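You operate a simulated robot arm through the tools that you are given. There is no shell and no other tool. Be economical: measure what you need, move in short steps, check, and stop when the job is done.

The job below is to be done with a simulated two-armed robot. You get a single attempt, and the scene is never put back.

TASK
Hold the measuring jug on the top of the dryer steady with one hand and put the purple detergent pod in it with the other.

Only the result counts: the job must be done as asked and must still hold three seconds after the hand-in. Knocking over, shifting, dropping, spilling or breaking anything else fails it.

THE ROBOT
Two 7-joint arms with three-finger grippers on one trunk, on a base that drives. Base frame: it is fixed to the floor where the robot stands at the start and does not move with it; the origin is under the middle of the robot, x ahead of it, y to its left, z up. Readings come in m, degrees, newtons and seconds.
The left shoulder is at the start at [0.03, 0.124, 1.008], the right one opposite. With the tool pointing down near the work surface each hand reaches from about 0.1 to 0.78 m from the robot's upright axis, wherever it stands, measured 20 degrees to its own side. Places, roughly: measuring jug [0.25, 2.75, 1]; purple detergent pod (4x5x3 cm) [0.6, -0.1, 0.9]. Payload 2.2 kg a hand.
The tool frame of a hand sits at the grasp point between the pads (the TCP): z along the fingers, y along the line on which they close. The tips reach 0.028 m beyond it. The gripper opens to 0.102 m. The gripper's body begins 0.071 m behind the TCP.
Orientation is that of the tool frame in the base frame, as a unit quaternion [x, y, z, w]. With the fingers straight down and closing along the base's y, the tool's x points along the base's -x, its y along +y and its z along -z.

THE INTERFACE
- The arms move only by the tool jog_arm. It takes "left_series", "right_series" or both (then of equal length, played together; a hand with none holds still); each is a list of rows, each a list of 3 entries, a list of its own where there are three numbers: the turn, a rotation vector about the base's x, y, z in units of 6 degrees (1.0 is 6 degrees), then the shift along the base's x, y, z in units of 20 mm (1.0 is 20 mm), then the opening, from 0 (shut) to 1 (fully open). In form: [[[ax, ay, az], [dx, dy, dz], grip], ...]. A call has 1 to 10 rows; each row shifts and turns the commanded pose from where the row before left it. A call with a number of a shift or a turn outside -1 to 1 is refused whole. A row lasts 0.2 s, in which the tool goes at most 0.05 m and 8.6 degrees; a call with a longer step from one row to the next is refused whole, and so is a gripper value outside its range. A pose out of reach is approached as far as the arm can. The call stops where the force on the tool passes 40 N (or 10 N more than at its start, if that is more) or the arm is blocked; 0.2 s more then pass. Each finger halts on what it meets, pressing with about 43 N; the grip force reading is that of the motor and also rises with nothing between the fingers. The clock runs only during rows and for 0.2 s after the last one: add rows that do not move to give the fingers time. The reply holds the time, the measured pose of the TCP, the force on the tool along the base axes, the opening and the grip force, in the units named above and with some noise, with the torque about the TCP (base axes, N m) and any sound that the robot's microphone picked up.
- Cameras (640 x 400 px; columns grow to the right, rows downward): "scene" is now at [0.0485, -0.0098, 1.729]; the picture's right is [-0.15, -0.99, 0.00], its down [-0.71, 0.10, -0.70] and it looks along [0.69, -0.10, -0.71] (base axes); focal length 267 px, centre (320, 200). "left" rides on the left gripper at [0.072, 0.038, -0.086] in its tool frame; the picture's right is [-0.46, 0.89, 0.00], its down [-0.60, -0.32, -0.73] and it looks along [-0.65, -0.34, 0.68] (tool axes); focal length 256 px, centre (320, 200). "right" rides on the right gripper at [0.069, 0.044, -0.086] in its tool frame; the picture's right is [-0.53, 0.85, 0.00], its down [-0.58, -0.36, -0.73] and it looks along [-0.62, -0.39, 0.68] (tool axes); focal length 256 px, centre (320, 200).
- grab_frame(camera): a new picture of that camera. The clock stands still meanwhile.
- move_column(by): slides the trunk up (or, below 0, down) by that many m; the arms and the scene camera ride with it, the base frame stays. It gives what a move gives, with no picture.
- roll_base(legs): drives the robot by 1 to 6 legs, each [ahead, left, turn to the left] in m, m and degrees, along the robot's own axes; the way and the turn of a leg run together, so that a leg with both is an arc; at most 1.5 m and 180 degrees a leg. The arms and the cameras ride along, it lands a little off, and it stops where it bumps. It gives what a move gives.
- head_to(pan, tilt): turns the head with the scene camera to pan (to the left, within 143 degrees either way) and tilt (down, from -29 to 69), counted from straight ahead of the robot. It gives what a move gives.
- pixel_to_xyz(camera, pixels): for up to 12 pixels [column, row] of the newest picture of that camera ("zoom" is the newest enlarged one), the place [x, y, z] in the base frame of the surface seen there, good to about 0.002 m. The clock stands still meanwhile.
- zoom(camera, box): a new picture of the part [left, top, right, bottom] of that camera's present view, enlarged. The clock stands still meanwhile.
- job_done(): hands the job in; it is judged then, once.

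Go step by step. Measure first, check grasps and placings, and put right what went wrong. The budget is 80 turns and 78 pictures, counting those below and the enlarged ones. Unless the task says otherwise, let go and move clear before handing in, and close with one line.

The tools are called after ">>>" by a JSON object that holds its "name" and its "arguments". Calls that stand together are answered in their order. jog_arm: Moves the arms, as the interface text tells. Its arguments: {"type":"object","properties":{"left_series":{"type":"array"},"right_series":{"type":"array"}},"required":[]} The other tools are called the same way: move_column (by) slides the trunk up or down; roll_base (legs) drives the base; head_to (pan, tilt) turns the head that bears the scene camera; grab_frame (camera) takes a picture; pixel_to_xyz (camera, pixels) gives the place of the surface under pixels of a picture; zoom (camera, box) takes an enlarged picture of a part of a camera's view; job_done () hands the job in.

At the start:

```text
clock: 0.0
left_ee_pos: [0.6562, 0.2001, 1.11]
left_ee_rot: [0.0, 1.0, 0.0, -0.001]
left_wrist_force: [-1.0, 0.2, 0.3]
left_ft_torque: [0.03, -0.02, -0.03]
left_width: 0.1019
left_gripper_force: 0.1
right_ee_pos: [0.408, -0.2778, 1.0754]
right_ee_rot: [0.0, 1.0, 0.0, 0.0]
right_wrist_force: [-0.2, -0.3, 0.8]
right_ft_torque: [-0.02, 0.01, 0.0]
right_width: 0.1017
right_gripper_force: 0.1
trunk travel left (down, up): [-0.25, 0.29]
robot x, y, heading: [0.0024, 0.0015, -0.1]
head pan, tilt: [-8.4, 45.6]
```

scene: 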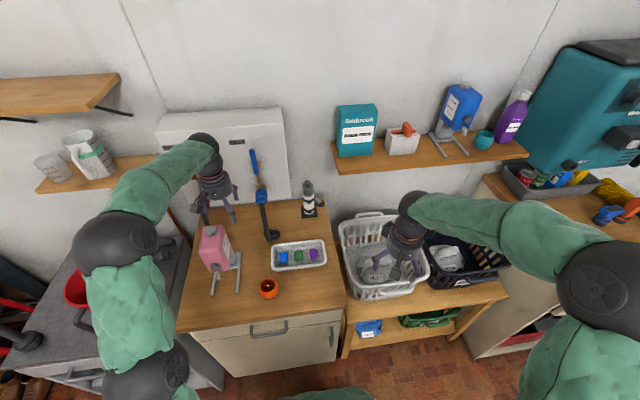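
right: 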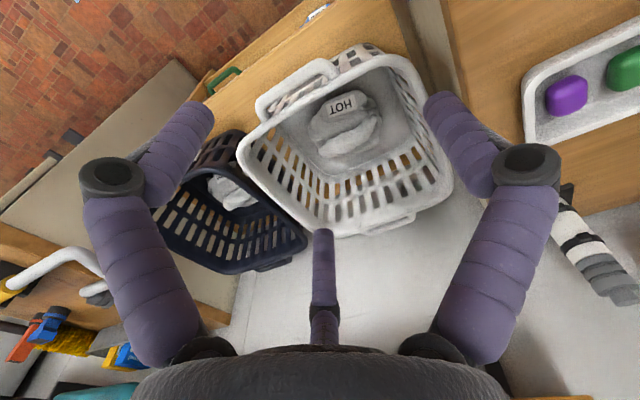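
left: 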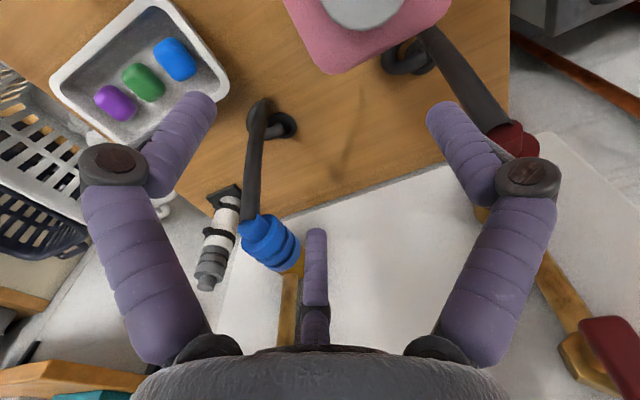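

The purple pod is near pixel (313,254) in the scene picture, in a white tray. I'll measure it, its neighbours and the tray rim.

>>> {"name": "zoom", "arguments": {"camera": "scene", "box": [240, 170, 400, 310]}}

>>> {"name": "pixel_to_xyz", "arguments": {"camera": "scene", "pixels": [[313, 254], [298, 256], [283, 258], [323, 240], [327, 263], [273, 270], [273, 246], [318, 247], [309, 260], [266, 232], [308, 205], [269, 283]]}}

```text
2.86 times, centred on (320, 240) of scene
```

zoom: 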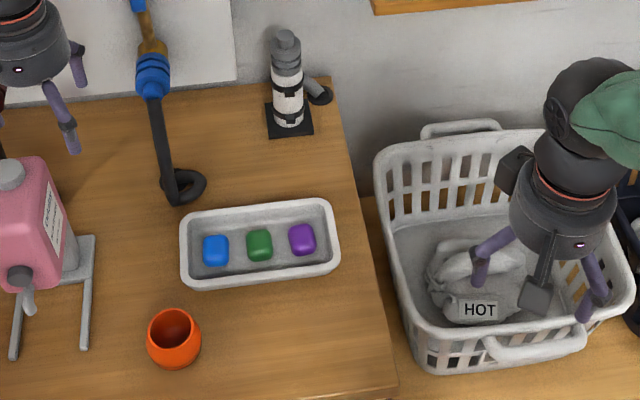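

```text
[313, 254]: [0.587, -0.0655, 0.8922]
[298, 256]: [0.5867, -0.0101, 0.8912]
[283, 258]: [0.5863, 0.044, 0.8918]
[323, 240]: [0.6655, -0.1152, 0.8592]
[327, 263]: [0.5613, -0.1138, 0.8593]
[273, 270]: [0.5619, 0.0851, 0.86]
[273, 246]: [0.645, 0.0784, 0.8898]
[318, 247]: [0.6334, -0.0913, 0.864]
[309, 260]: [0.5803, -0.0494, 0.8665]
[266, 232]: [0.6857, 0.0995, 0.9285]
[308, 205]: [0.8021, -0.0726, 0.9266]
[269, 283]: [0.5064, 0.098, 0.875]
```

The pod top is about (0.587,-0.066,0.892), with 5.5 cm spacing to green along y. I'll measure the tray rim and pod extents to see whether closing along x fits.

>>> {"name": "zoom", "arguments": {"camera": "scene", "box": [265, 230, 335, 275]}}

>>> {"name": "pixel_to_xyz", "arguments": {"camera": "zoom", "pixels": [[440, 160], [440, 180], [440, 200], [440, 220], [440, 240], [440, 260], [440, 280], [440, 300], [440, 320], [440, 100], [440, 120], [440, 140]]}}

>>> {"name": "pixel_to_xyz", "arguments": {"camera": "zoom", "pixels": [[380, 220], [395, 220], [410, 220], [425, 220], [455, 220], [470, 220], [485, 220], [500, 220], [520, 220], [540, 220], [560, 220], [360, 220]]}}

```text
8.89 times, centred on (300, 252) of scene
```

zoom: 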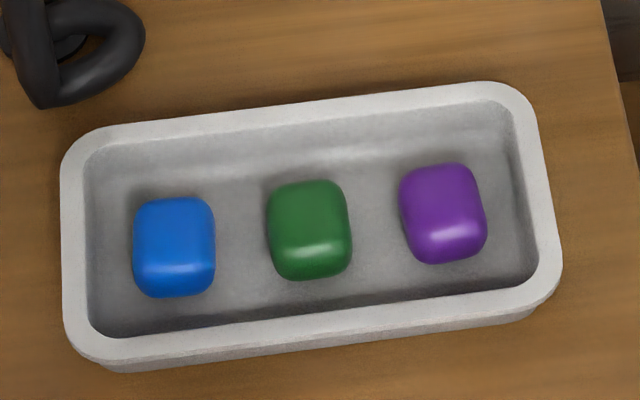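

```text
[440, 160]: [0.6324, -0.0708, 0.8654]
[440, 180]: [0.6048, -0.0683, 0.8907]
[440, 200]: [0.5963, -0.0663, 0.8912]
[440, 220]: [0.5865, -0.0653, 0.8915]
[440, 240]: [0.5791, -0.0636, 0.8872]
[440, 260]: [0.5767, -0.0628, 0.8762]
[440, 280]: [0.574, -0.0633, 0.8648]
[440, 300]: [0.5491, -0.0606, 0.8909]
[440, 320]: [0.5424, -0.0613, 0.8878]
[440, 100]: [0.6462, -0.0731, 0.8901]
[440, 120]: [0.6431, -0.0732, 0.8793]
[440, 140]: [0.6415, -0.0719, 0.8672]
```

```text
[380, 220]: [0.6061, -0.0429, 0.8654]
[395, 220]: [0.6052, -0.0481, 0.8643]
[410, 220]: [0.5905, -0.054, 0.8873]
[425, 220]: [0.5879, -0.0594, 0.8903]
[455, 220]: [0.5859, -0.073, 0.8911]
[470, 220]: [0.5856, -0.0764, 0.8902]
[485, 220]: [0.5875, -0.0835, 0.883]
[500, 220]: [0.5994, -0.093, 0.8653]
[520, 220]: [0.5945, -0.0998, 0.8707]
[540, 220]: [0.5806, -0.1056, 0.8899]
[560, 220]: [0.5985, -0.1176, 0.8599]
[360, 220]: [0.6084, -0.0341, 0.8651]
```

Tray interior is about x 0.558–0.641, rim z 0.890, floor 0.865; the pod spans x ~0.573–0.616 and y ~-0.085 to -0.047. I'll bring the right hand above it turned 90° so it closes along x.

>>> {"name": "jog_arm", "arguments": {"right_series": [[[0, 0, 1], [0.63, 0.7, 0], 1], [[0, 0, 1], [0.63, 0.7, 0], 1], [[0, 0, 1], [0.63, 0.7, 0], 1], [[0, 0, 1], [0.63, 0.7, 0], 1], [[0, 0, 1], [0.63, 0.7, 0], 1], [[0, 0, 1], [0.63, 0.7, 0], 1], [[0, 0, 1], [0.63, 0.7, 0], 1], [[0, 0, 1], [0.63, 0.7, 0], 1], [[0, 0, 1], [0.63, 0.7, 0], 1], [[0, 0, 1], [0.63, 0.7, 0], 1]]}}

```text
clock: 2.2
left_ee_pos: [0.6554, 0.2005, 1.1103]
left_ee_rot: [0.001, 1.0, -0.001, 0.0]
left_wrist_force: [0.6, -0.2, 0.4]
left_ft_torque: [-0.03, -0.02, 0.0]
left_width: 0.1021
left_gripper_force: 0.0
right_ee_pos: [0.5356, -0.1373, 1.075]
right_ee_rot: [-0.501, 0.865, 0.001, 0.0]
right_wrist_force: [-0.1, 0.2, -0.7]
right_ft_torque: [-0.01, 0.02, -0.02]
right_width: 0.1021
right_gripper_force: 0.0
trunk travel left (down, up): [-0.25, 0.29]
robot x, y, heading: [0.0014, -0.0002, -0.1]
head pan, tilt: [-8.4, 45.6]
```

The turn is going well; I'll finish it above the pod, narrow the fingers and look.

>>> {"name": "jog_arm", "arguments": {"right_series": [[[0, 0, 1], [0.62, 0.71, -0.7], 0.55], [[0, 0, 1], [0.62, 0.71, -0.7], 0.55], [[0, 0, 1], [0.62, 0.71, -0.7], 0.55], [[0, 0, 1], [0.62, 0.71, -0.7], 0.55], [[0, 0, 1], [0.62, 0.71, -0.7], 0.55], [[0, 0, 0], [0, 0, -0.5], 0.55]]}}

>>> {"name": "grab_frame", "arguments": {"camera": "right"}}

>>> {"name": "grab_frame", "arguments": {"camera": "scene"}}

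```text
clock: 3.6
left_ee_pos: [0.6543, 0.1998, 1.1093]
left_ee_rot: [-0.001, 1.0, 0.0, 0.0]
left_wrist_force: [0.3, 0.0, 0.9]
left_ft_torque: [0.02, -0.02, 0.01]
left_width: 0.102
left_gripper_force: 0.0
right_ee_pos: [0.5963, -0.0671, 0.9959]
right_ee_rot: [0.708, -0.706, -0.001, 0.001]
right_wrist_force: [-0.2, -0.5, -1.1]
right_ft_torque: [0.01, 0.02, -0.01]
right_width: 0.0562
right_gripper_force: 0.0
trunk travel left (down, up): [-0.25, 0.29]
robot x, y, heading: [0.0022, 0.0013, 0.1]
head pan, tilt: [-8.4, 45.6]
```

```text
72 pictures are left
```

right: 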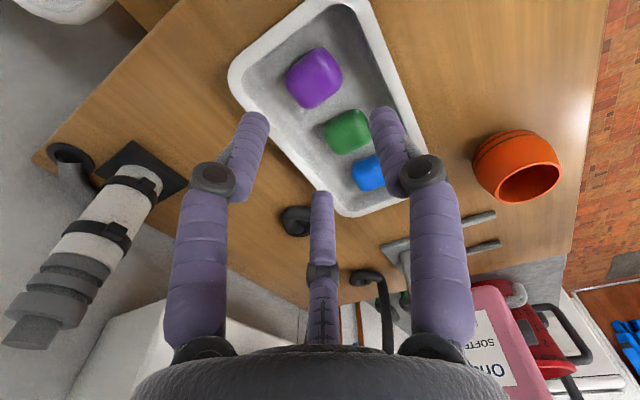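

```text
71 pictures are left
```

scene: 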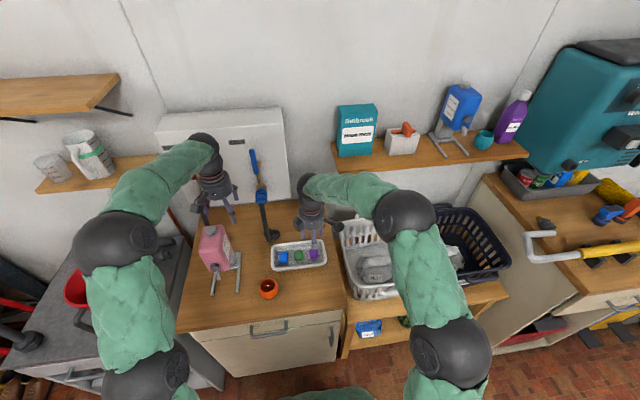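

The wrist view shows the two main fingers plus a central rod at (320,270); I need to know where they really are before descending between pod and tray walls.

>>> {"name": "pixel_to_xyz", "arguments": {"camera": "right", "pixels": [[258, 118], [245, 160], [382, 112], [395, 160], [320, 195], [320, 240], [200, 260], [440, 260], [315, 75], [295, 68], [340, 95], [320, 300]]}}

>>> {"name": "zoom", "arguments": {"camera": "scene", "box": [265, 170, 365, 275]}}

```text
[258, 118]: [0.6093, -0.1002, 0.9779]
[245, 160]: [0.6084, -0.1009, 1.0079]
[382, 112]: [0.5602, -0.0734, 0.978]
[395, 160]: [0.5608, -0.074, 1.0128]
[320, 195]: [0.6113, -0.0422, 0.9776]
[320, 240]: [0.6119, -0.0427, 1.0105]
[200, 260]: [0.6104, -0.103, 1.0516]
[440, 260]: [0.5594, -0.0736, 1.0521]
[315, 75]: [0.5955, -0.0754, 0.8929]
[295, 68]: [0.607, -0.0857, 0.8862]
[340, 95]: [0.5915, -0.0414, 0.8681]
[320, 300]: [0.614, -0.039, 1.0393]
```

```text
3.81 times, centred on (315, 222) of scene
```

zoom: 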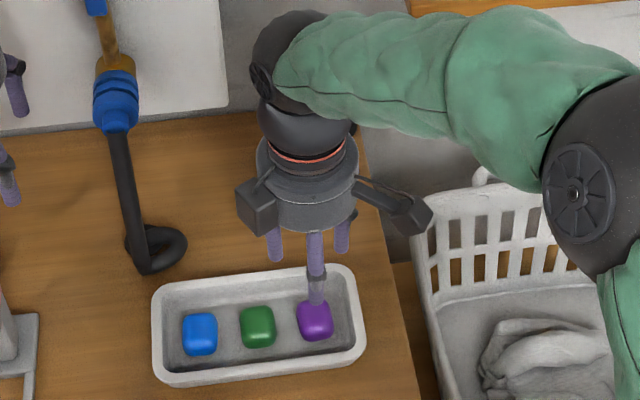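

The rendered gripper looks like three fingers 120° apart (F1 at -x, F2/F3 at +x side, ±29 mm in y), unlike the text. I'll measure the pod and tray closely from the wrist camera so the descent clears for either geometry.

>>> {"name": "zoom", "arguments": {"camera": "right", "box": [220, 0, 420, 125]}}

>>> {"name": "pixel_to_xyz", "arguments": {"camera": "zoom", "pixels": [[215, 250], [250, 345], [300, 335], [385, 280], [390, 200], [340, 160], [300, 150], [225, 200], [290, 240], [200, 250], [400, 250], [270, 355]]}}

>>> {"name": "pixel_to_xyz", "arguments": {"camera": "zoom", "pixels": [[100, 210], [140, 210], [170, 150], [60, 210], [120, 280], [250, 100], [340, 60], [430, 60], [440, 120], [460, 160], [180, 320], [150, 250]]}}

```text
3.20 times, centred on (320, 62) of right
```

zoom: 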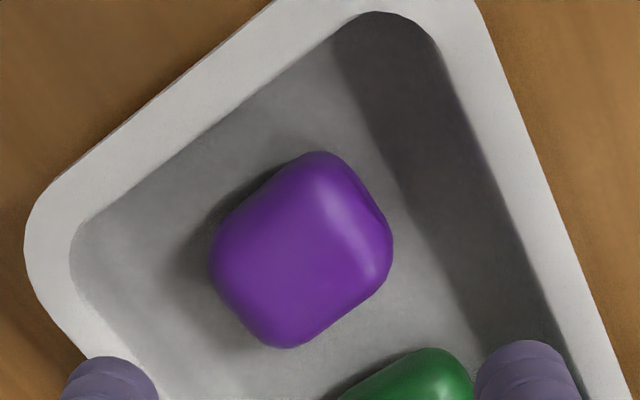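

```text
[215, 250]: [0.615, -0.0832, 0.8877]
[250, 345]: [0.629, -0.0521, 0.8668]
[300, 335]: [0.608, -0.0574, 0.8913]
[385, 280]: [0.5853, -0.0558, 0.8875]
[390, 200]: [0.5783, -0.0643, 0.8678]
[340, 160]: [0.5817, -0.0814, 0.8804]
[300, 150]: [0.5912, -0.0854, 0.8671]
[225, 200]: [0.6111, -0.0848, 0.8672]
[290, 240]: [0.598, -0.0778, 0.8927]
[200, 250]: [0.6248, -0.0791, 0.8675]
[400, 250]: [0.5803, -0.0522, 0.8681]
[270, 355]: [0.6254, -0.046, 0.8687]
```

```text
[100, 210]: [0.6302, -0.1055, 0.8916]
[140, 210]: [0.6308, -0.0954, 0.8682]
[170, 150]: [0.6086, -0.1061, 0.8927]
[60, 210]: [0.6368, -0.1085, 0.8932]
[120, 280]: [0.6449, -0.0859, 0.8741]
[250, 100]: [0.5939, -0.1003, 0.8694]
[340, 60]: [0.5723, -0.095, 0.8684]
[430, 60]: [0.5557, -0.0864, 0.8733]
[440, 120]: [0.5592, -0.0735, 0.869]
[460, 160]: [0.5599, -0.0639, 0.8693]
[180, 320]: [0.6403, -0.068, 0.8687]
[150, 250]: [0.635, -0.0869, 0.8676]
```

Pod centre is about (0.598,-0.068) and the interior spans x 0.558–0.642, y to -0.100 at the floor. I'll lower to just above the pod with a 0.052 opening and look.

>>> {"name": "jog_arm", "arguments": {"right_series": [[[0, 0, 0], [0.08, 0, -1], 0.51], [[0, 0, 0], [0, 0, -1], 0.51], [[0, 0, 0], [0, 0, -1], 0.51], [[0, 0, 0], [0, 0, -0.45], 0.51], [[0, 0, 0], [0, 0, 0], 0.51]]}}

>>> {"name": "grab_frame", "arguments": {"camera": "right"}}

>>> {"name": "zoom", "arguments": {"camera": "scene", "box": [280, 220, 344, 260]}}

```text
clock: 4.8
left_ee_pos: [0.656, 0.1999, 1.1097]
left_ee_rot: [0.0, 1.0, 0.0, -0.001]
left_wrist_force: [0.2, 0.8, -0.2]
left_ft_torque: [0.0, 0.0, 0.01]
left_width: 0.102
left_gripper_force: 0.1
right_ee_pos: [0.5976, -0.0672, 0.9253]
right_ee_rot: [0.707, -0.707, -0.001, 0.0]
right_wrist_force: [0.7, 0.2, -0.6]
right_ft_torque: [-0.01, 0.01, 0.0]
right_width: 0.0519
right_gripper_force: 0.0
trunk travel left (down, up): [-0.25, 0.29]
robot x, y, heading: [-0.0009, -0.0021, -0.2]
head pan, tilt: [-8.4, 45.6]
```

```text
68 pictures are left
```

right: 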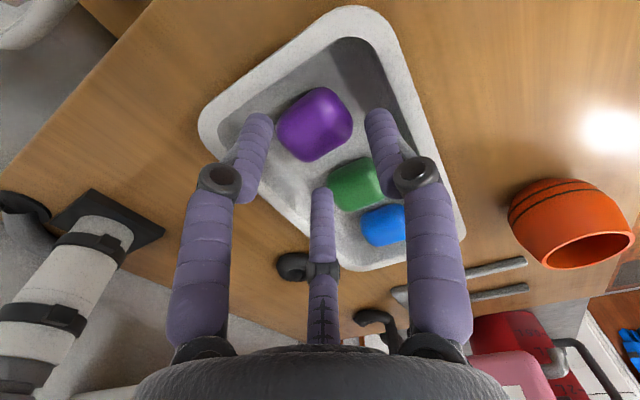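

```text
10.00 times, centred on (312, 240) of scene
```

zoom: 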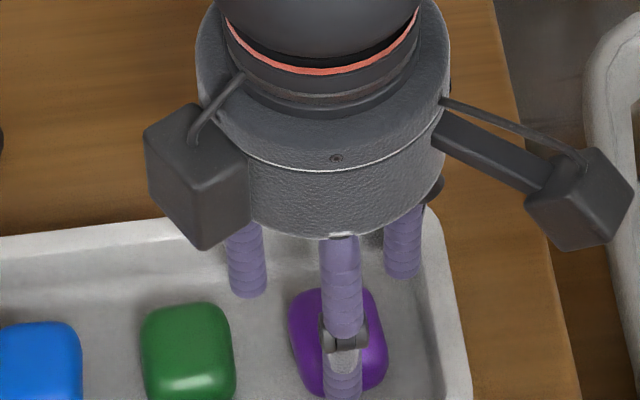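

Fingers straddle the pod with tips just above the rim. I'll check the tip positions before the last descent.

>>> {"name": "pixel_to_xyz", "arguments": {"camera": "right", "pixels": [[262, 114], [272, 122], [374, 110], [320, 189], [330, 192], [302, 95], [280, 125], [350, 120]]}}

```text
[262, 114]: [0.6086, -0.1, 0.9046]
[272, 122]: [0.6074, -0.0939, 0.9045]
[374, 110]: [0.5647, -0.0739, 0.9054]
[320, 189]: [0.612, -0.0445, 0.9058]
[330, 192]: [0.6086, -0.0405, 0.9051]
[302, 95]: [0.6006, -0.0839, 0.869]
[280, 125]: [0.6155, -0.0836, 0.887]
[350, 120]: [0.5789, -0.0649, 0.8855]
```

Clearances look fine for both fingers geometries. Lowering 26 mm slowly, then closing.

>>> {"name": "jog_arm", "arguments": {"right_series": [[[0, 0, 0], [0, 0, -0.45], 0.51], [[0, 0, 0], [0, 0, -0.45], 0.51], [[0, 0, 0], [0, 0, -0.4], 0.51], [[0, 0, 0], [0, 0, 0], 0.51]]}}

>>> {"name": "zoom", "arguments": {"camera": "right", "box": [180, 30, 480, 230]}}

```text
clock: 5.8
left_ee_pos: [0.6553, 0.2014, 1.1102]
left_ee_rot: [0.0, 1.0, 0.001, -0.001]
left_wrist_force: [0.3, 0.3, 0.1]
left_ft_torque: [-0.02, -0.04, 0.01]
left_width: 0.1017
left_gripper_force: 0.1
right_ee_pos: [0.5993, -0.067, 0.8999]
right_ee_rot: [0.707, -0.707, -0.001, 0.0]
right_wrist_force: [-0.5, -0.9, 0.5]
right_ft_torque: [-0.01, -0.01, 0.01]
right_width: 0.0518
right_gripper_force: 0.1
trunk travel left (down, up): [-0.25, 0.29]
robot x, y, heading: [-0.0018, 0.0028, 0.2]
head pan, tilt: [-8.4, 45.6]
```

```text
2.00 times, centred on (330, 130) of right
```

zoom: 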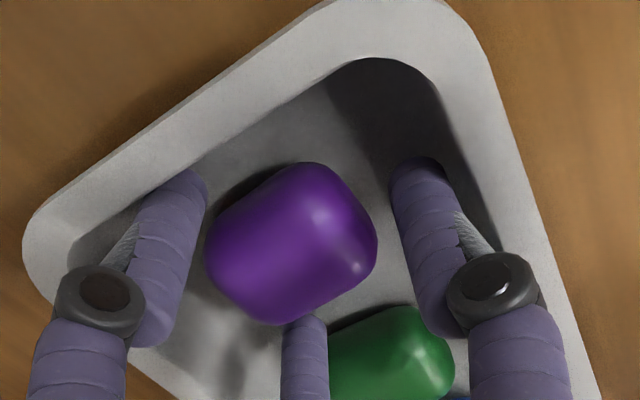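

No contact, pod sits between the fingers. Closing.

>>> {"name": "jog_arm", "arguments": {"right_series": [[[0, 0, 0], [0, 0, 0], 0.45], [[0, 0, 0], [0, 0, 0], 0.4], [[0, 0, 0], [0, 0, 0], 0.3], [[0, 0, 0], [0, 0, 0], 0.2], [[0, 0, 0], [0, 0, 0], 0.2]]}}

>>> {"name": "zoom", "arguments": {"camera": "right", "box": [180, 30, 480, 230]}}

```text
clock: 7.0
left_ee_pos: [0.6557, 0.2, 1.1096]
left_ee_rot: [0.0, 1.0, -0.001, 0.0]
left_wrist_force: [0.1, 0.4, -0.1]
left_ft_torque: [-0.03, 0.04, 0.01]
left_width: 0.1019
left_gripper_force: 0.1
right_ee_pos: [0.5975, -0.0679, 0.8992]
right_ee_rot: [-0.707, 0.707, -0.001, 0.0]
right_wrist_force: [-0.1, 0.1, -0.2]
right_ft_torque: [-0.02, -0.03, 0.0]
right_width: 0.0393
right_gripper_force: 43.3
trunk travel left (down, up): [-0.25, 0.29]
robot x, y, heading: [-0.0021, -0.0047, 0.0]
head pan, tilt: [-8.4, 45.6]
```

```text
2.00 times, centred on (330, 130) of right
```

zoom: 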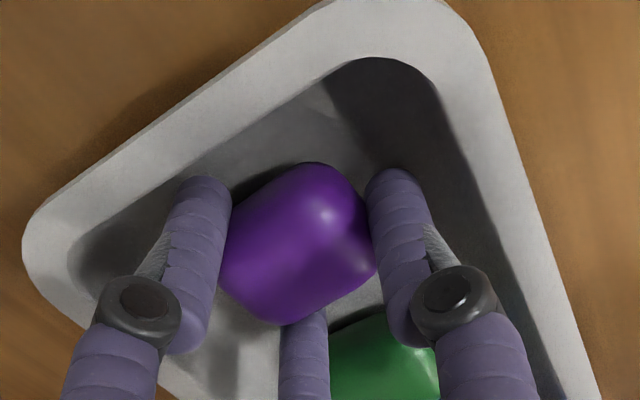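

Width 0.0393 at 43 N: the pod is gripped. Lifting straight up.

>>> {"name": "jog_arm", "arguments": {"right_series": [[[0, 0, 0], [0, 0, 0.3], 0.2], [[0, 0, 0], [0, 0, 0.6], 0.2], [[0, 0, 0], [0, 0, 1], 0.2], [[0, 0, 0], [0, 0, 1], 0.2], [[0, 0, 0], [0, 0, 1], 0.2], [[0, 0, 0], [0, 0, 1], 0.2], [[0, 0, 0], [0, 0, 1], 0.2], [[0, 0, 0], [0, 0, 1], 0.2], [[0, 0, 0], [0, 0, 1], 0.2], [[0, 0, 0], [0, 0, 1], 0.2]]}}

>>> {"name": "head_to", "arguments": {"pan": 70, "tilt": 25}}

>>> {"name": "grab_frame", "arguments": {"camera": "right"}}

>>> {"name": "grab_frame", "arguments": {"camera": "scene"}}

```text
clock: 9.2
left_ee_pos: [0.6564, 0.1994, 1.1106]
left_ee_rot: [0.0, 1.0, -0.001, 0.0]
left_wrist_force: [0.1, -0.2, -0.2]
left_ft_torque: [0.0, -0.02, 0.02]
left_width: 0.1017
left_gripper_force: 0.1
right_ee_pos: [0.5973, -0.0679, 1.0791]
right_ee_rot: [0.707, -0.707, 0.0, 0.0]
right_wrist_force: [-0.5, -0.1, -0.6]
right_ft_torque: [-0.01, -0.02, 0.01]
right_width: 0.0391
right_gripper_force: 42.8
trunk travel left (down, up): [-0.25, 0.29]
robot x, y, heading: [-0.0032, -0.0034, -0.1]
head pan, tilt: [-8.4, 45.6]
```

```text
clock: 10.7
left_ee_pos: [0.6551, 0.2005, 1.109]
left_ee_rot: [0.0, 1.0, 0.0, -0.001]
left_wrist_force: [0.3, -0.5, -0.2]
left_ft_torque: [0.01, 0.0, -0.01]
left_width: 0.1023
left_gripper_force: 0.0
right_ee_pos: [0.5978, -0.0675, 1.0792]
right_ee_rot: [0.708, -0.707, 0.0, 0.001]
right_wrist_force: [-0.2, 0.0, -0.4]
right_ft_torque: [0.02, 0.02, -0.01]
right_width: 0.0392
right_gripper_force: 42.3
trunk travel left (down, up): [-0.25, 0.29]
robot x, y, heading: [0.0014, -0.0032, 0.3]
head pan, tilt: [70.0, 25.0]
```

```text
64 pictures are left
```

right: 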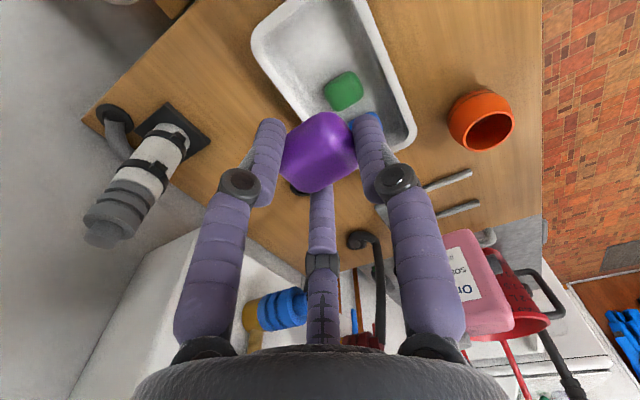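

```text
63 pictures are left
```

scene: 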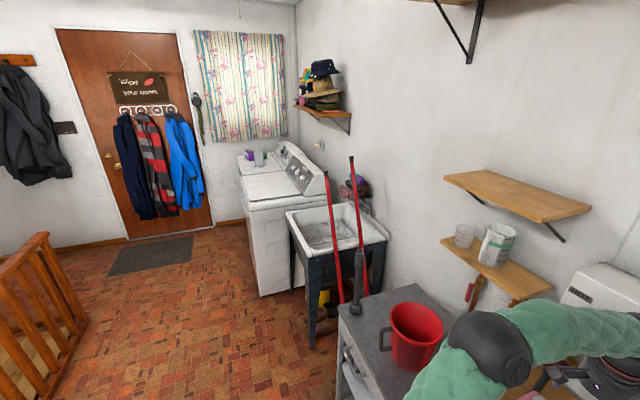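

The pod hangs securely in the right hand. Far off, at (250,160), there are appliances with a jug-like item; I'll zoom and measure.

>>> {"name": "zoom", "arguments": {"camera": "scene", "box": [210, 120, 370, 220]}}

>>> {"name": "pixel_to_xyz", "arguments": {"camera": "scene", "pixels": [[249, 156], [259, 158], [270, 185], [240, 163], [248, 200], [300, 196], [262, 295], [302, 330], [345, 310], [341, 375], [290, 215], [388, 240]]}}

```text
4.00 times, centred on (290, 170) of scene
```

zoom: 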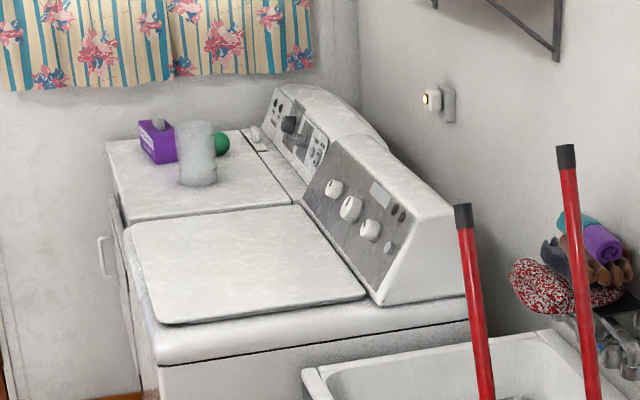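

```text
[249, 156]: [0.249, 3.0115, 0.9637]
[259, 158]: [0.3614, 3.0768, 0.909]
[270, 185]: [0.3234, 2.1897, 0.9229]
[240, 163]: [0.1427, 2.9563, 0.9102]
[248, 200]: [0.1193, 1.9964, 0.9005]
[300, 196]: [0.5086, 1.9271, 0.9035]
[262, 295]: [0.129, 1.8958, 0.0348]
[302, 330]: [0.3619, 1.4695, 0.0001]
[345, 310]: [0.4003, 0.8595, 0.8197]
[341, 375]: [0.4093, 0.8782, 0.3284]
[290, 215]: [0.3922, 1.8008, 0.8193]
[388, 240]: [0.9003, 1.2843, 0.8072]
```

The dryer top is at z≈0.91, front x≈0.1, jug near (0.25,2.75–3.0). Before driving I'll check clearances: around the left hand, and the floor on the way.

>>> {"name": "pixel_to_xyz", "arguments": {"camera": "scene", "pixels": [[45, 235], [75, 320], [40, 385], [110, 270], [355, 157], [325, 175], [350, 330], [415, 310], [190, 240], [200, 380], [230, 225], [345, 395]]}}

>>> {"name": "head_to", "arguments": {"pan": 20, "tilt": 50}}

>>> {"name": "grab_frame", "arguments": {"camera": "scene"}}

```text
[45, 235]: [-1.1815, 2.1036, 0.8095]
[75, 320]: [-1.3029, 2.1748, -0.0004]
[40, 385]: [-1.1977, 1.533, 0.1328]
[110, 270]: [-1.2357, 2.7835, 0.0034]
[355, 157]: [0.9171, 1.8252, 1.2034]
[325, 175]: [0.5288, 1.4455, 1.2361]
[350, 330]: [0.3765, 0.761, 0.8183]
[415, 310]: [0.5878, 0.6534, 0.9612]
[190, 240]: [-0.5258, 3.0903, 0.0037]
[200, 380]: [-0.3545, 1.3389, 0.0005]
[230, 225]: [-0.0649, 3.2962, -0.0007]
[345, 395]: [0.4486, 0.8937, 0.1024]
```

```text
clock: 11.9
left_ee_pos: [0.655, 0.1999, 1.1099]
left_ee_rot: [0.0, 1.0, 0.0, 0.0]
left_wrist_force: [-0.8, -0.3, 0.8]
left_ft_torque: [0.0, 0.02, -0.02]
left_width: 0.1021
left_gripper_force: 0.0
right_ee_pos: [0.5984, -0.0685, 1.0791]
right_ee_rot: [-0.707, 0.707, 0.0, -0.001]
right_wrist_force: [0.0, -0.3, 0.1]
right_ft_torque: [-0.04, 0.0, -0.02]
right_width: 0.0388
right_gripper_force: 43.1
trunk travel left (down, up): [-0.25, 0.29]
robot x, y, heading: [0.0002, 0.0018, -0.3]
head pan, tilt: [20.0, 50.0]
```

```text
61 pictures are left
```

scene: 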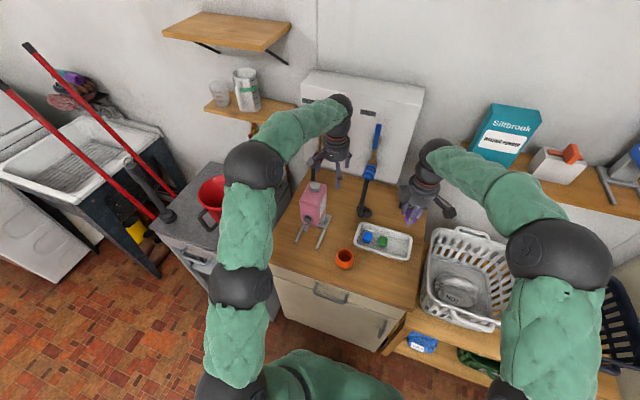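

I'll measure the obstacles: pink bottle top (313,187), brush (377,125) and the red handle ends (28,46), (5,87).

>>> {"name": "pixel_to_xyz", "arguments": {"camera": "scene", "pixels": [[314, 187], [377, 128], [350, 250], [28, 47], [6, 88], [165, 217], [100, 90], [80, 145], [345, 300], [280, 310], [160, 250], [325, 360]]}}

```text
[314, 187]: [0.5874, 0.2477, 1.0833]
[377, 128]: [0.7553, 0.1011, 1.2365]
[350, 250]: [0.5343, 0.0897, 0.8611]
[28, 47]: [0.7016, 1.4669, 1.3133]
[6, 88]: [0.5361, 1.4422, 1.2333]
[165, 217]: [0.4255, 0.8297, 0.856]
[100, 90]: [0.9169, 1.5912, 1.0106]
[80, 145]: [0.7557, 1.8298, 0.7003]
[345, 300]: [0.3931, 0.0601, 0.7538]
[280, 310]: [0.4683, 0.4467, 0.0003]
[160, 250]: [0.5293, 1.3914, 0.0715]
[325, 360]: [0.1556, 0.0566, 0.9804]
```

The pink bottle top (0.587,0.248,1.083) is right at the left finger tips' height, so I'll raise the left hand 10 cm first, then back off and drive left along the free floor.

>>> {"name": "jog_arm", "arguments": {"left_series": [[[0, 0, 0], [0, 0, 1], 1], [[0, 0, 0], [0, 0, 1], 1], [[0, 0, 0], [0, 0, 1], 1], [[0, 0, 0], [0, 0, 1], 1], [[0, 0, 0], [0, 0, 1], 1]], "right_series": [[[0, 0, 0], [0, 0, 0.5], 0.2], [[0, 0, 0], [0, 0, 0.5], 0.2], [[0, 0, 0], [0, 0, 0.5], 0.2], [[0, 0, 0], [0, 0, 0.5], 0.2], [[0, 0, 0], [0, 0, 0], 0.2]]}}

>>> {"name": "roll_base", "arguments": {"legs": [[-0.35, 0, 0], [-0.3, 0, 0]]}}

>>> {"name": "head_to", "arguments": {"pan": 75, "tilt": 30}}

>>> {"name": "grab_frame", "arguments": {"camera": "scene"}}

```text
clock: 13.1
left_ee_pos: [0.6552, 0.2, 1.2096]
left_ee_rot: [0.0, 1.0, 0.0, 0.0]
left_wrist_force: [0.1, -0.9, -0.1]
left_ft_torque: [-0.01, 0.02, 0.0]
left_width: 0.102
left_gripper_force: 0.1
right_ee_pos: [0.5972, -0.067, 1.1187]
right_ee_rot: [0.707, -0.707, 0.0, 0.0]
right_wrist_force: [-0.6, -0.7, -0.7]
right_ft_torque: [-0.02, -0.01, 0.0]
right_width: 0.0384
right_gripper_force: 43.0
trunk travel left (down, up): [-0.25, 0.29]
robot x, y, heading: [0.0004, -0.0011, -0.1]
head pan, tilt: [20.0, 50.0]
```

```text
clock: 17.0
left_ee_pos: [0.0071, 0.1994, 1.2115]
left_ee_rot: [0.001, 1.0, 0.001, 0.001]
left_wrist_force: [-0.4, 0.0, 0.0]
left_ft_torque: [0.0, -0.03, 0.02]
left_width: 0.1017
left_gripper_force: 0.0
right_ee_pos: [-0.0522, -0.0668, 1.1178]
right_ee_rot: [-0.706, 0.708, 0.0, 0.0]
right_wrist_force: [0.4, -0.1, -0.4]
right_ft_torque: [-0.05, -0.04, 0.04]
right_width: 0.0383
right_gripper_force: 42.7
trunk travel left (down, up): [-0.25, 0.29]
robot x, y, heading: [-0.6475, 0.0017, -0.2]
head pan, tilt: [20.0, 50.0]
```

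```text
clock: 18.2
left_ee_pos: [0.0085, 0.1997, 1.2094]
left_ee_rot: [0.001, 1.0, 0.0, 0.0]
left_wrist_force: [-0.1, 0.6, -0.2]
left_ft_torque: [0.0, 0.0, 0.04]
left_width: 0.102
left_gripper_force: 0.0
right_ee_pos: [-0.0503, -0.0681, 1.1179]
right_ee_rot: [-0.707, 0.708, 0.001, 0.0]
right_wrist_force: [0.1, -0.3, -0.3]
right_ft_torque: [0.0, -0.01, 0.01]
right_width: 0.0382
right_gripper_force: 42.8
trunk travel left (down, up): [-0.25, 0.29]
robot x, y, heading: [-0.6516, 0.0043, -0.3]
head pan, tilt: [75.0, 30.0]
```

```text
60 pictures are left
```

scene: 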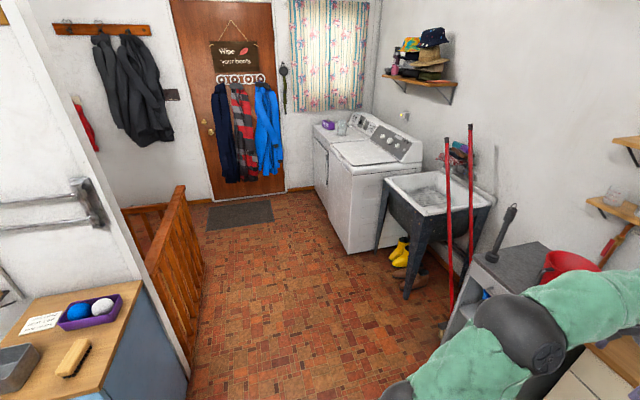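

The aisle is clear; I'll measure the railing/table edges to be sure of the width, and check the pod, as the grip width has crept from 0.0393 to 0.0382.

>>> {"name": "pixel_to_xyz", "arguments": {"camera": "scene", "pixels": [[203, 265], [190, 350], [145, 285], [188, 375], [345, 255], [405, 300], [440, 340], [310, 185], [240, 212]]}}

>>> {"name": "grab_frame", "arguments": {"camera": "right"}}

```text
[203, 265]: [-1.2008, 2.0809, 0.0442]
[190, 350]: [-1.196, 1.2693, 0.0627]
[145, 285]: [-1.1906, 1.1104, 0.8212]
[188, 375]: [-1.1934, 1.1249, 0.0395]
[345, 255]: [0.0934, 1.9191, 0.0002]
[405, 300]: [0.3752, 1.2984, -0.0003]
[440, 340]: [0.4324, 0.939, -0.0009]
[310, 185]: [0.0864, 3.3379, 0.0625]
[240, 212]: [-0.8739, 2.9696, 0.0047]
```

```text
59 pictures are left
```

right: 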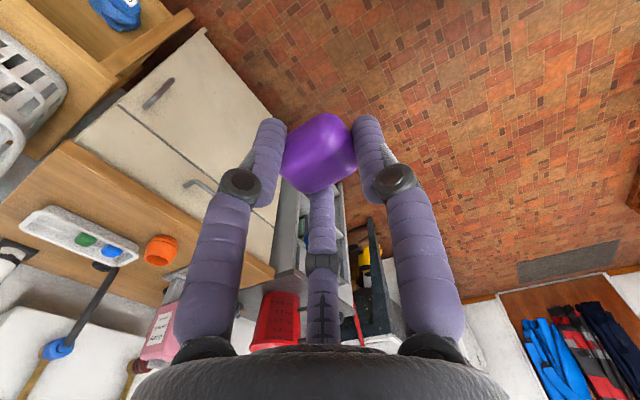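

The aisle is 1.28 m wide and the robot is near its middle; the pod is still firmly held. Driving left.

>>> {"name": "roll_base", "arguments": {"legs": [[0, 1.3, 0.2], [0, 1.25, 0]]}}

>>> {"name": "head_to", "arguments": {"pan": 15, "tilt": 35}}

>>> {"name": "grab_frame", "arguments": {"camera": "scene"}}

```text
clock: 30.7
left_ee_pos: [-0.0266, 2.7593, 1.2115]
left_ee_rot: [-0.01, 1.0, 0.0, 0.0]
left_wrist_force: [-0.4, 0.1, 0.3]
left_ft_torque: [0.0, -0.02, 0.04]
left_width: 0.1019
left_gripper_force: 0.0
right_ee_pos: [-0.0785, 2.4907, 1.1196]
right_ee_rot: [0.714, -0.7, -0.001, 0.0]
right_wrist_force: [-0.6, 0.4, 0.2]
right_ft_torque: [-0.03, 0.01, -0.03]
right_width: 0.0386
right_gripper_force: 42.8
trunk travel left (down, up): [-0.25, 0.29]
robot x, y, heading: [-0.6774, 2.5445, 1.1]
head pan, tilt: [75.0, 30.0]
```

```text
clock: 32.0
left_ee_pos: [-0.0262, 2.7682, 1.2087]
left_ee_rot: [-0.011, 1.0, -0.004, 0.0]
left_wrist_force: [-0.2, -0.2, -0.8]
left_ft_torque: [0.02, -0.02, -0.03]
left_width: 0.1021
left_gripper_force: 0.1
right_ee_pos: [-0.0787, 2.4997, 1.1198]
right_ee_rot: [0.714, -0.7, 0.003, 0.003]
right_wrist_force: [0.4, -0.2, -0.5]
right_ft_torque: [0.0, -0.01, -0.03]
right_width: 0.0382
right_gripper_force: 43.1
trunk travel left (down, up): [-0.25, 0.29]
robot x, y, heading: [-0.6782, 2.543, 1.2]
head pan, tilt: [15.0, 35.0]
```

```text
58 pictures are left
```

scene: 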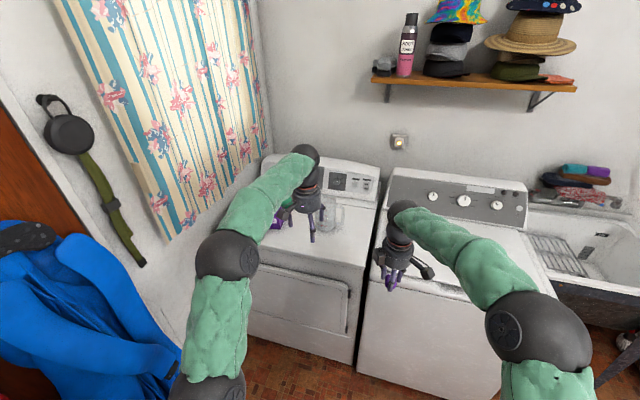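

The jug is near (330,212), partly hidden by the left gripper; the dryer is the left machine. Zooming and measuring.

>>> {"name": "zoom", "arguments": {"camera": "scene", "box": [250, 150, 410, 250]}}

>>> {"name": "pixel_to_xyz", "arguments": {"camera": "zoom", "pixels": [[320, 205], [340, 205], [360, 205], [380, 220], [320, 230], [335, 260], [355, 270], [330, 290], [350, 310], [360, 240], [130, 280], [200, 170]]}}

>>> {"name": "grab_frame", "arguments": {"camera": "left"}}

```text
4.00 times, centred on (330, 200) of scene
```

zoom: 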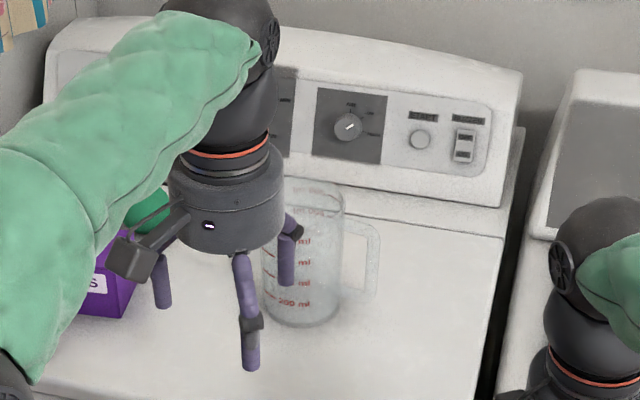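

```text
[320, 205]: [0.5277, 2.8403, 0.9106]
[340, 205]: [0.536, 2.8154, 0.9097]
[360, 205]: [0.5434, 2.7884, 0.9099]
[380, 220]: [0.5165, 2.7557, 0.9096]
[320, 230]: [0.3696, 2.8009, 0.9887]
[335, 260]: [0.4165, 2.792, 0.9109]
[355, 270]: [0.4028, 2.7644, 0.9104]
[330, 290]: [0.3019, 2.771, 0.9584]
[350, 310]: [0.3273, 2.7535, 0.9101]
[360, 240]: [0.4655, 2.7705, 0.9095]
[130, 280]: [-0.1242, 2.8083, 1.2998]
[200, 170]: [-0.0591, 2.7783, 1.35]
```

```text
56 pictures are left
```

left: 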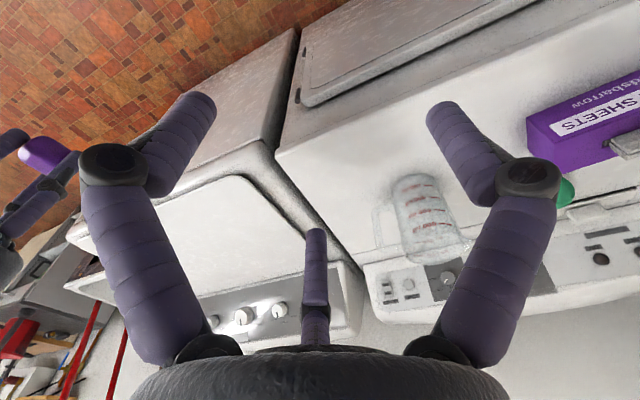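

The transparent jug stands around (0.33,2.79) with its handle toward -y; the purple box sits at its left. I'll move the left hand aside for a clear view.

>>> {"name": "jog_arm", "arguments": {"left_series": [[[0, 0, 0], [-0.5, 1, 0], 1], [[0, 0, 0], [-0.5, 1, 0], 1], [[0, 0, 0], [-0.5, 1, 0], 1], [[0, 0, 0], [-0.5, 1, 0], 1], [[0, 0, 0], [-0.5, 1, 0], 1], [[0, 0, 0], [-0.5, 1, 0], 1], [[0, 0, 0], [-0.5, 1, 0], 1], [[0, 0, 0], [-0.5, 1, 0], 1], [[0, 0, 0], [-0.5, 1, 0], 1], [[0, 0, 0], [-0.5, 1, 0], 1]]}}

>>> {"name": "grab_frame", "arguments": {"camera": "scene"}}

>>> {"name": "zoom", "arguments": {"camera": "scene", "box": [240, 160, 400, 260]}}

```text
clock: 34.2
left_ee_pos: [-0.1274, 2.9691, 1.209]
left_ee_rot: [-0.011, 1.0, -0.005, 0.0]
left_wrist_force: [-0.7, 0.2, 0.1]
left_ft_torque: [0.04, 0.02, 0.03]
left_width: 0.1024
left_gripper_force: 0.0
right_ee_pos: [-0.0793, 2.5012, 1.1198]
right_ee_rot: [0.715, -0.699, 0.003, 0.003]
right_wrist_force: [-0.1, -0.2, -1.0]
right_ft_torque: [-0.02, -0.04, 0.03]
right_width: 0.0383
right_gripper_force: 43.2
trunk travel left (down, up): [-0.25, 0.29]
robot x, y, heading: [-0.6751, 2.5394, 1.2]
head pan, tilt: [15.0, 35.0]
```

```text
55 pictures are left
```

scene: 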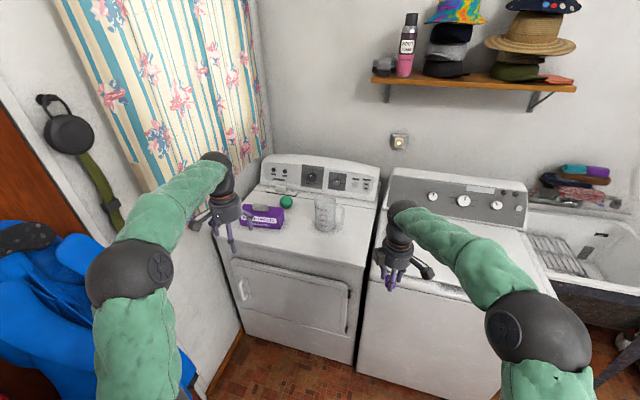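

```text
4.00 times, centred on (320, 210) of scene
```

zoom: 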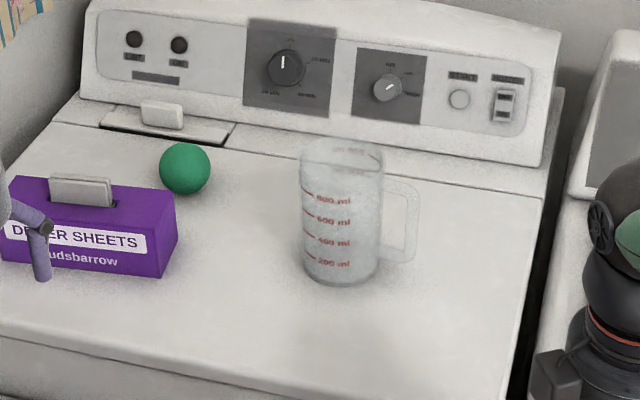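

Clear view now: jug rim at zoom (342,155), base (340,275), handle (410,225). Measuring jug, box, ball.

>>> {"name": "pixel_to_xyz", "arguments": {"camera": "zoom", "pixels": [[333, 200], [333, 222], [333, 243], [333, 263], [310, 165], [375, 170], [340, 284], [308, 270], [376, 272], [412, 215], [398, 258], [400, 187]]}}

>>> {"name": "pixel_to_xyz", "arguments": {"camera": "zoom", "pixels": [[343, 145], [343, 170], [323, 146], [380, 160], [360, 220], [346, 263], [320, 263], [185, 165], [170, 200], [162, 265], [20, 190], [300, 230]]}}

```text
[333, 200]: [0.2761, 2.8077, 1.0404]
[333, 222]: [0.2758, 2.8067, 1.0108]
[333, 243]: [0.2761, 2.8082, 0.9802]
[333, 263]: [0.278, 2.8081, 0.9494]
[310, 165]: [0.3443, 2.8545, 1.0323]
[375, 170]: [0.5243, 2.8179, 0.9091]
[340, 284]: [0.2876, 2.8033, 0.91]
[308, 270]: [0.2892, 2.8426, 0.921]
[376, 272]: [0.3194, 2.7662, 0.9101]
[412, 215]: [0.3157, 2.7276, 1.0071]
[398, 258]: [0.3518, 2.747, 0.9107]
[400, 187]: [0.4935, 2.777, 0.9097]
```

```text
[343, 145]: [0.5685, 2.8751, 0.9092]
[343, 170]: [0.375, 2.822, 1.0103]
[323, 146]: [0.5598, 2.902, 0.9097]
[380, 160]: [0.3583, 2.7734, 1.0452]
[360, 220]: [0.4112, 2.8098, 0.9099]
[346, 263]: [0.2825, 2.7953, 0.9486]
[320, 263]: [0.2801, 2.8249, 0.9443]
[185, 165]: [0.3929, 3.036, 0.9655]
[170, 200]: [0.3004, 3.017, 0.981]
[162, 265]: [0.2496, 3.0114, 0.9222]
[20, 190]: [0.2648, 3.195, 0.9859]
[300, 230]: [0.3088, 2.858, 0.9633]
```

Jug: front wall x≈0.276, centre ≈(0.326,2.813), diameter ≈0.09, handle to y≈2.725. Before a side grasp I want to know if the rendered third finger is real, so I'll find the dryer's front edge for a gentle touch test.

>>> {"name": "pixel_to_xyz", "arguments": {"camera": "zoom", "pixels": [[250, 320], [250, 335], [250, 345], [250, 352], [250, 360], [250, 370], [250, 380], [250, 395], [150, 330], [150, 345], [343, 150], [330, 165]]}}

>>> {"name": "grab_frame", "arguments": {"camera": "left"}}

```text
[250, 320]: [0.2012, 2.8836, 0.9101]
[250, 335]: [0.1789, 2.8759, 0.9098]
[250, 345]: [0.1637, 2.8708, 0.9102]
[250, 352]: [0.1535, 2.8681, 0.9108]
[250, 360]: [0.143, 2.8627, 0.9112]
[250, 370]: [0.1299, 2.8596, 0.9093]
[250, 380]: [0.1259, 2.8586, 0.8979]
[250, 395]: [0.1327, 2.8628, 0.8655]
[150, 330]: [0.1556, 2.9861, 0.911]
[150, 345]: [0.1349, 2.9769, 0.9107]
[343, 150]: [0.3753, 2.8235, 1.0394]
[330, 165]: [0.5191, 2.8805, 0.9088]
```

```text
53 pictures are left
```

left: 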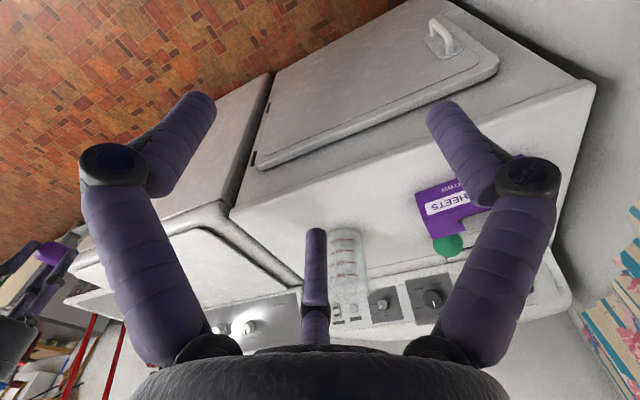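

The left camera view agrees; the dryer edge is at x≈0.127. The jug is beyond reach from here, so I'll tuck the hands a bit, then drive 0.35 ahead and 0.2 left.

>>> {"name": "jog_arm", "arguments": {"left_series": [[[0, 0, 0], [-0.7, -1, 0], 1], [[0, 0, 0], [-0.7, -1, 0], 1], [[0, 0, 0], [-0.7, -1, 0], 1], [[0, 0, 0], [-0.7, -1, 0], 1], [[0, 0, 0], [-0.7, -1, 0], 1], [[0, 0, 0], [-0.7, -1, 0], 1], [[0, 0, 0], [-0.7, -1, 0], 1], [[0, 0, 0], [-0.7, -1, 0], 1], [[0, 0, 0], [-0.7, -1, 0], 1], [[0, 0, 0], [-0.7, -1, 0], 1]], "right_series": [[[0, 0, 0], [-0.5, -0.5, 0.4], 0.2], [[0, 0, 0], [-0.5, -0.5, 0.4], 0.2], [[0, 0, 0], [-0.5, -0.5, 0.4], 0.2], [[0, 0, 0], [-0.5, -0.5, 0.4], 0.2], [[0, 0, 0], [-0.5, -0.5, 0.4], 0.2], [[0, 0, 0], [-0.5, -0.5, 0.4], 0.2], [[0, 0, 0], [-0.5, -0.5, 0.4], 0.2], [[0, 0, 0], [-0.5, -0.5, 0.4], 0.2], [[0, 0, 0], [-0.5, -0.5, 0.4], 0.2], [[0, 0, 0], [-0.5, -0.5, 0.4], 0.2]]}}

>>> {"name": "roll_base", "arguments": {"legs": [[0, 0.2, -1.2], [0.35, 0, 0]]}}

>>> {"name": "head_to", "arguments": {"pan": 5, "tilt": 45}}

>>> {"name": "grab_frame", "arguments": {"camera": "scene"}}

```text
clock: 36.4
left_ee_pos: [-0.2675, 2.7685, 1.21]
left_ee_rot: [-0.011, 1.0, -0.004, 0.001]
left_wrist_force: [0.5, 0.0, 0.4]
left_ft_torque: [0.0, 0.0, 0.0]
left_width: 0.1021
left_gripper_force: 0.1
right_ee_pos: [-0.1805, 2.4003, 1.1993]
right_ee_rot: [0.715, -0.699, 0.003, 0.001]
right_wrist_force: [-0.5, 0.0, 0.8]
right_ft_torque: [0.02, -0.03, 0.0]
right_width: 0.0382
right_gripper_force: 43.1
trunk travel left (down, up): [-0.25, 0.29]
robot x, y, heading: [-0.6771, 2.5471, 1.2]
head pan, tilt: [15.0, 35.0]
```

```text
clock: 39.8
left_ee_pos: [0.0857, 2.9652, 1.2092]
left_ee_rot: [0.0, 1.0, -0.005, 0.0]
left_wrist_force: [0.9, 0.1, -0.3]
left_ft_torque: [0.01, -0.01, 0.04]
left_width: 0.1019
left_gripper_force: 0.0
right_ee_pos: [0.1676, 2.5938, 1.1995]
right_ee_rot: [0.708, -0.707, 0.002, 0.004]
right_wrist_force: [-0.9, 0.4, 0.3]
right_ft_torque: [-0.01, 0.03, -0.01]
right_width: 0.0385
right_gripper_force: 42.9
trunk travel left (down, up): [-0.25, 0.29]
robot x, y, heading: [-0.3358, 2.7461, -0.1]
head pan, tilt: [15.0, 35.0]
```

```text
clock: 40.6
left_ee_pos: [0.0763, 2.9635, 1.2113]
left_ee_rot: [-0.002, 1.0, -0.005, 0.005]
left_wrist_force: [-0.4, 0.3, 0.4]
left_ft_torque: [0.01, -0.04, -0.02]
left_width: 0.1021
left_gripper_force: 0.2
right_ee_pos: [0.1573, 2.593, 1.2019]
right_ee_rot: [0.708, -0.707, 0.005, 0.0]
right_wrist_force: [0.5, 0.2, 0.0]
right_ft_torque: [0.02, 0.01, -0.04]
right_width: 0.0382
right_gripper_force: 43.2
trunk travel left (down, up): [-0.25, 0.29]
robot x, y, heading: [-0.3296, 2.7497, -0.2]
head pan, tilt: [5.0, 45.0]
```

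```text
52 pictures are left
```

scene: 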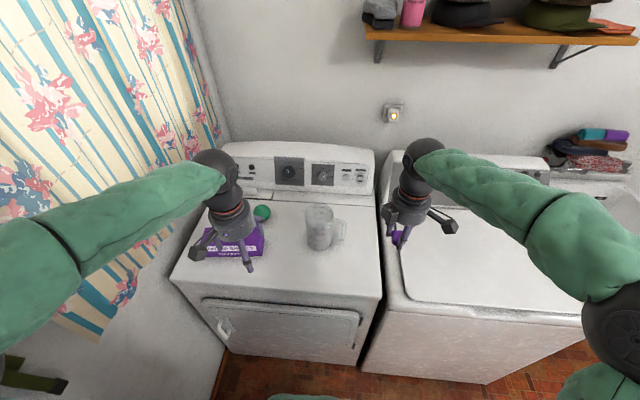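

Good position: jug at (320,228) between the hands. Measuring it closely.

>>> {"name": "zoom", "arguments": {"camera": "scene", "box": [288, 195, 360, 260]}}

>>> {"name": "pixel_to_xyz", "arguments": {"camera": "scene", "pixels": [[300, 222], [302, 225], [305, 225], [305, 235], [307, 245], [312, 247], [318, 249], [325, 248], [329, 246], [331, 240], [340, 230], [343, 225]]}}

```text
6.15 times, centred on (324, 228) of scene
```

zoom: 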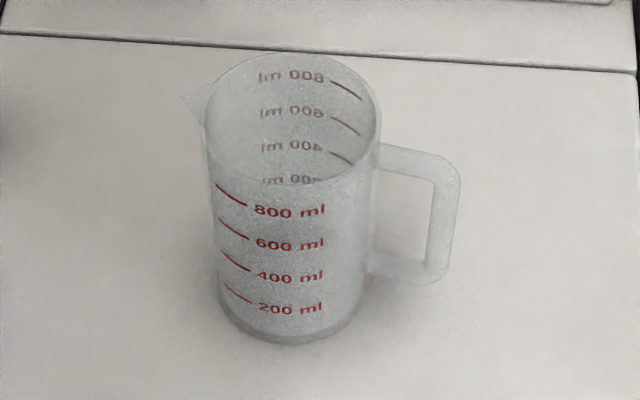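

```text
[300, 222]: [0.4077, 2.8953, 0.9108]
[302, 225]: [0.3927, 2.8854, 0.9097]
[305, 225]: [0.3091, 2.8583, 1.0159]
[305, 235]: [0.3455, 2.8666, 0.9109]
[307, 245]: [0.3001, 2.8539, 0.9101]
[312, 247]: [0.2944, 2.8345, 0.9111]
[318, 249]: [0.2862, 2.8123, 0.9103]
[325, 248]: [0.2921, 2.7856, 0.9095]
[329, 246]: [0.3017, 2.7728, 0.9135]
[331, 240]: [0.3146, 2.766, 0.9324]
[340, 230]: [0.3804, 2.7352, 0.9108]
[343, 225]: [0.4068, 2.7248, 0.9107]
```

>>> {"name": "pixel_to_xyz", "arguments": {"camera": "zoom", "pixels": [[260, 211], [323, 210], [230, 195], [263, 310], [315, 307], [233, 292], [262, 77], [320, 75], [350, 93], [300, 146], [345, 157], [450, 180]]}}

>>> {"name": "pixel_to_xyz", "arguments": {"camera": "zoom", "pixels": [[435, 190], [448, 220], [430, 160], [390, 160], [395, 262], [430, 275], [370, 250], [215, 250], [205, 140], [190, 98], [378, 130], [290, 340]]}}

```text
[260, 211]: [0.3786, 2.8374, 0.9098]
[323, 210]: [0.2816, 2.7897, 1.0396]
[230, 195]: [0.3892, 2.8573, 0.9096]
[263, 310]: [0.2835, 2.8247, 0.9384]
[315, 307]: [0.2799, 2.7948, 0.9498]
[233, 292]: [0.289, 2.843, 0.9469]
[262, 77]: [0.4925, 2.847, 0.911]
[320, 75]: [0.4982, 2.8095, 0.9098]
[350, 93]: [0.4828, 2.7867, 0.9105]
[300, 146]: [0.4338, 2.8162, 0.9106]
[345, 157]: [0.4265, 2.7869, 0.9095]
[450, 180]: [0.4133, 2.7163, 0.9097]
```

```text
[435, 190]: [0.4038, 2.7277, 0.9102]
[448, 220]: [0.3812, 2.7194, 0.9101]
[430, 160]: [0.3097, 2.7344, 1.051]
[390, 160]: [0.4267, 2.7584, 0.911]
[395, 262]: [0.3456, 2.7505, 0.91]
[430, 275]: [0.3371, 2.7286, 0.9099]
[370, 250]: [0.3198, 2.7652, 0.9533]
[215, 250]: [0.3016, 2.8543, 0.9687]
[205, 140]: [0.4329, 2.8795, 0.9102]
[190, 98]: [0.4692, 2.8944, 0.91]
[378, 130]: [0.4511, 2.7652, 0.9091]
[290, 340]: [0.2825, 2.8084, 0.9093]
```

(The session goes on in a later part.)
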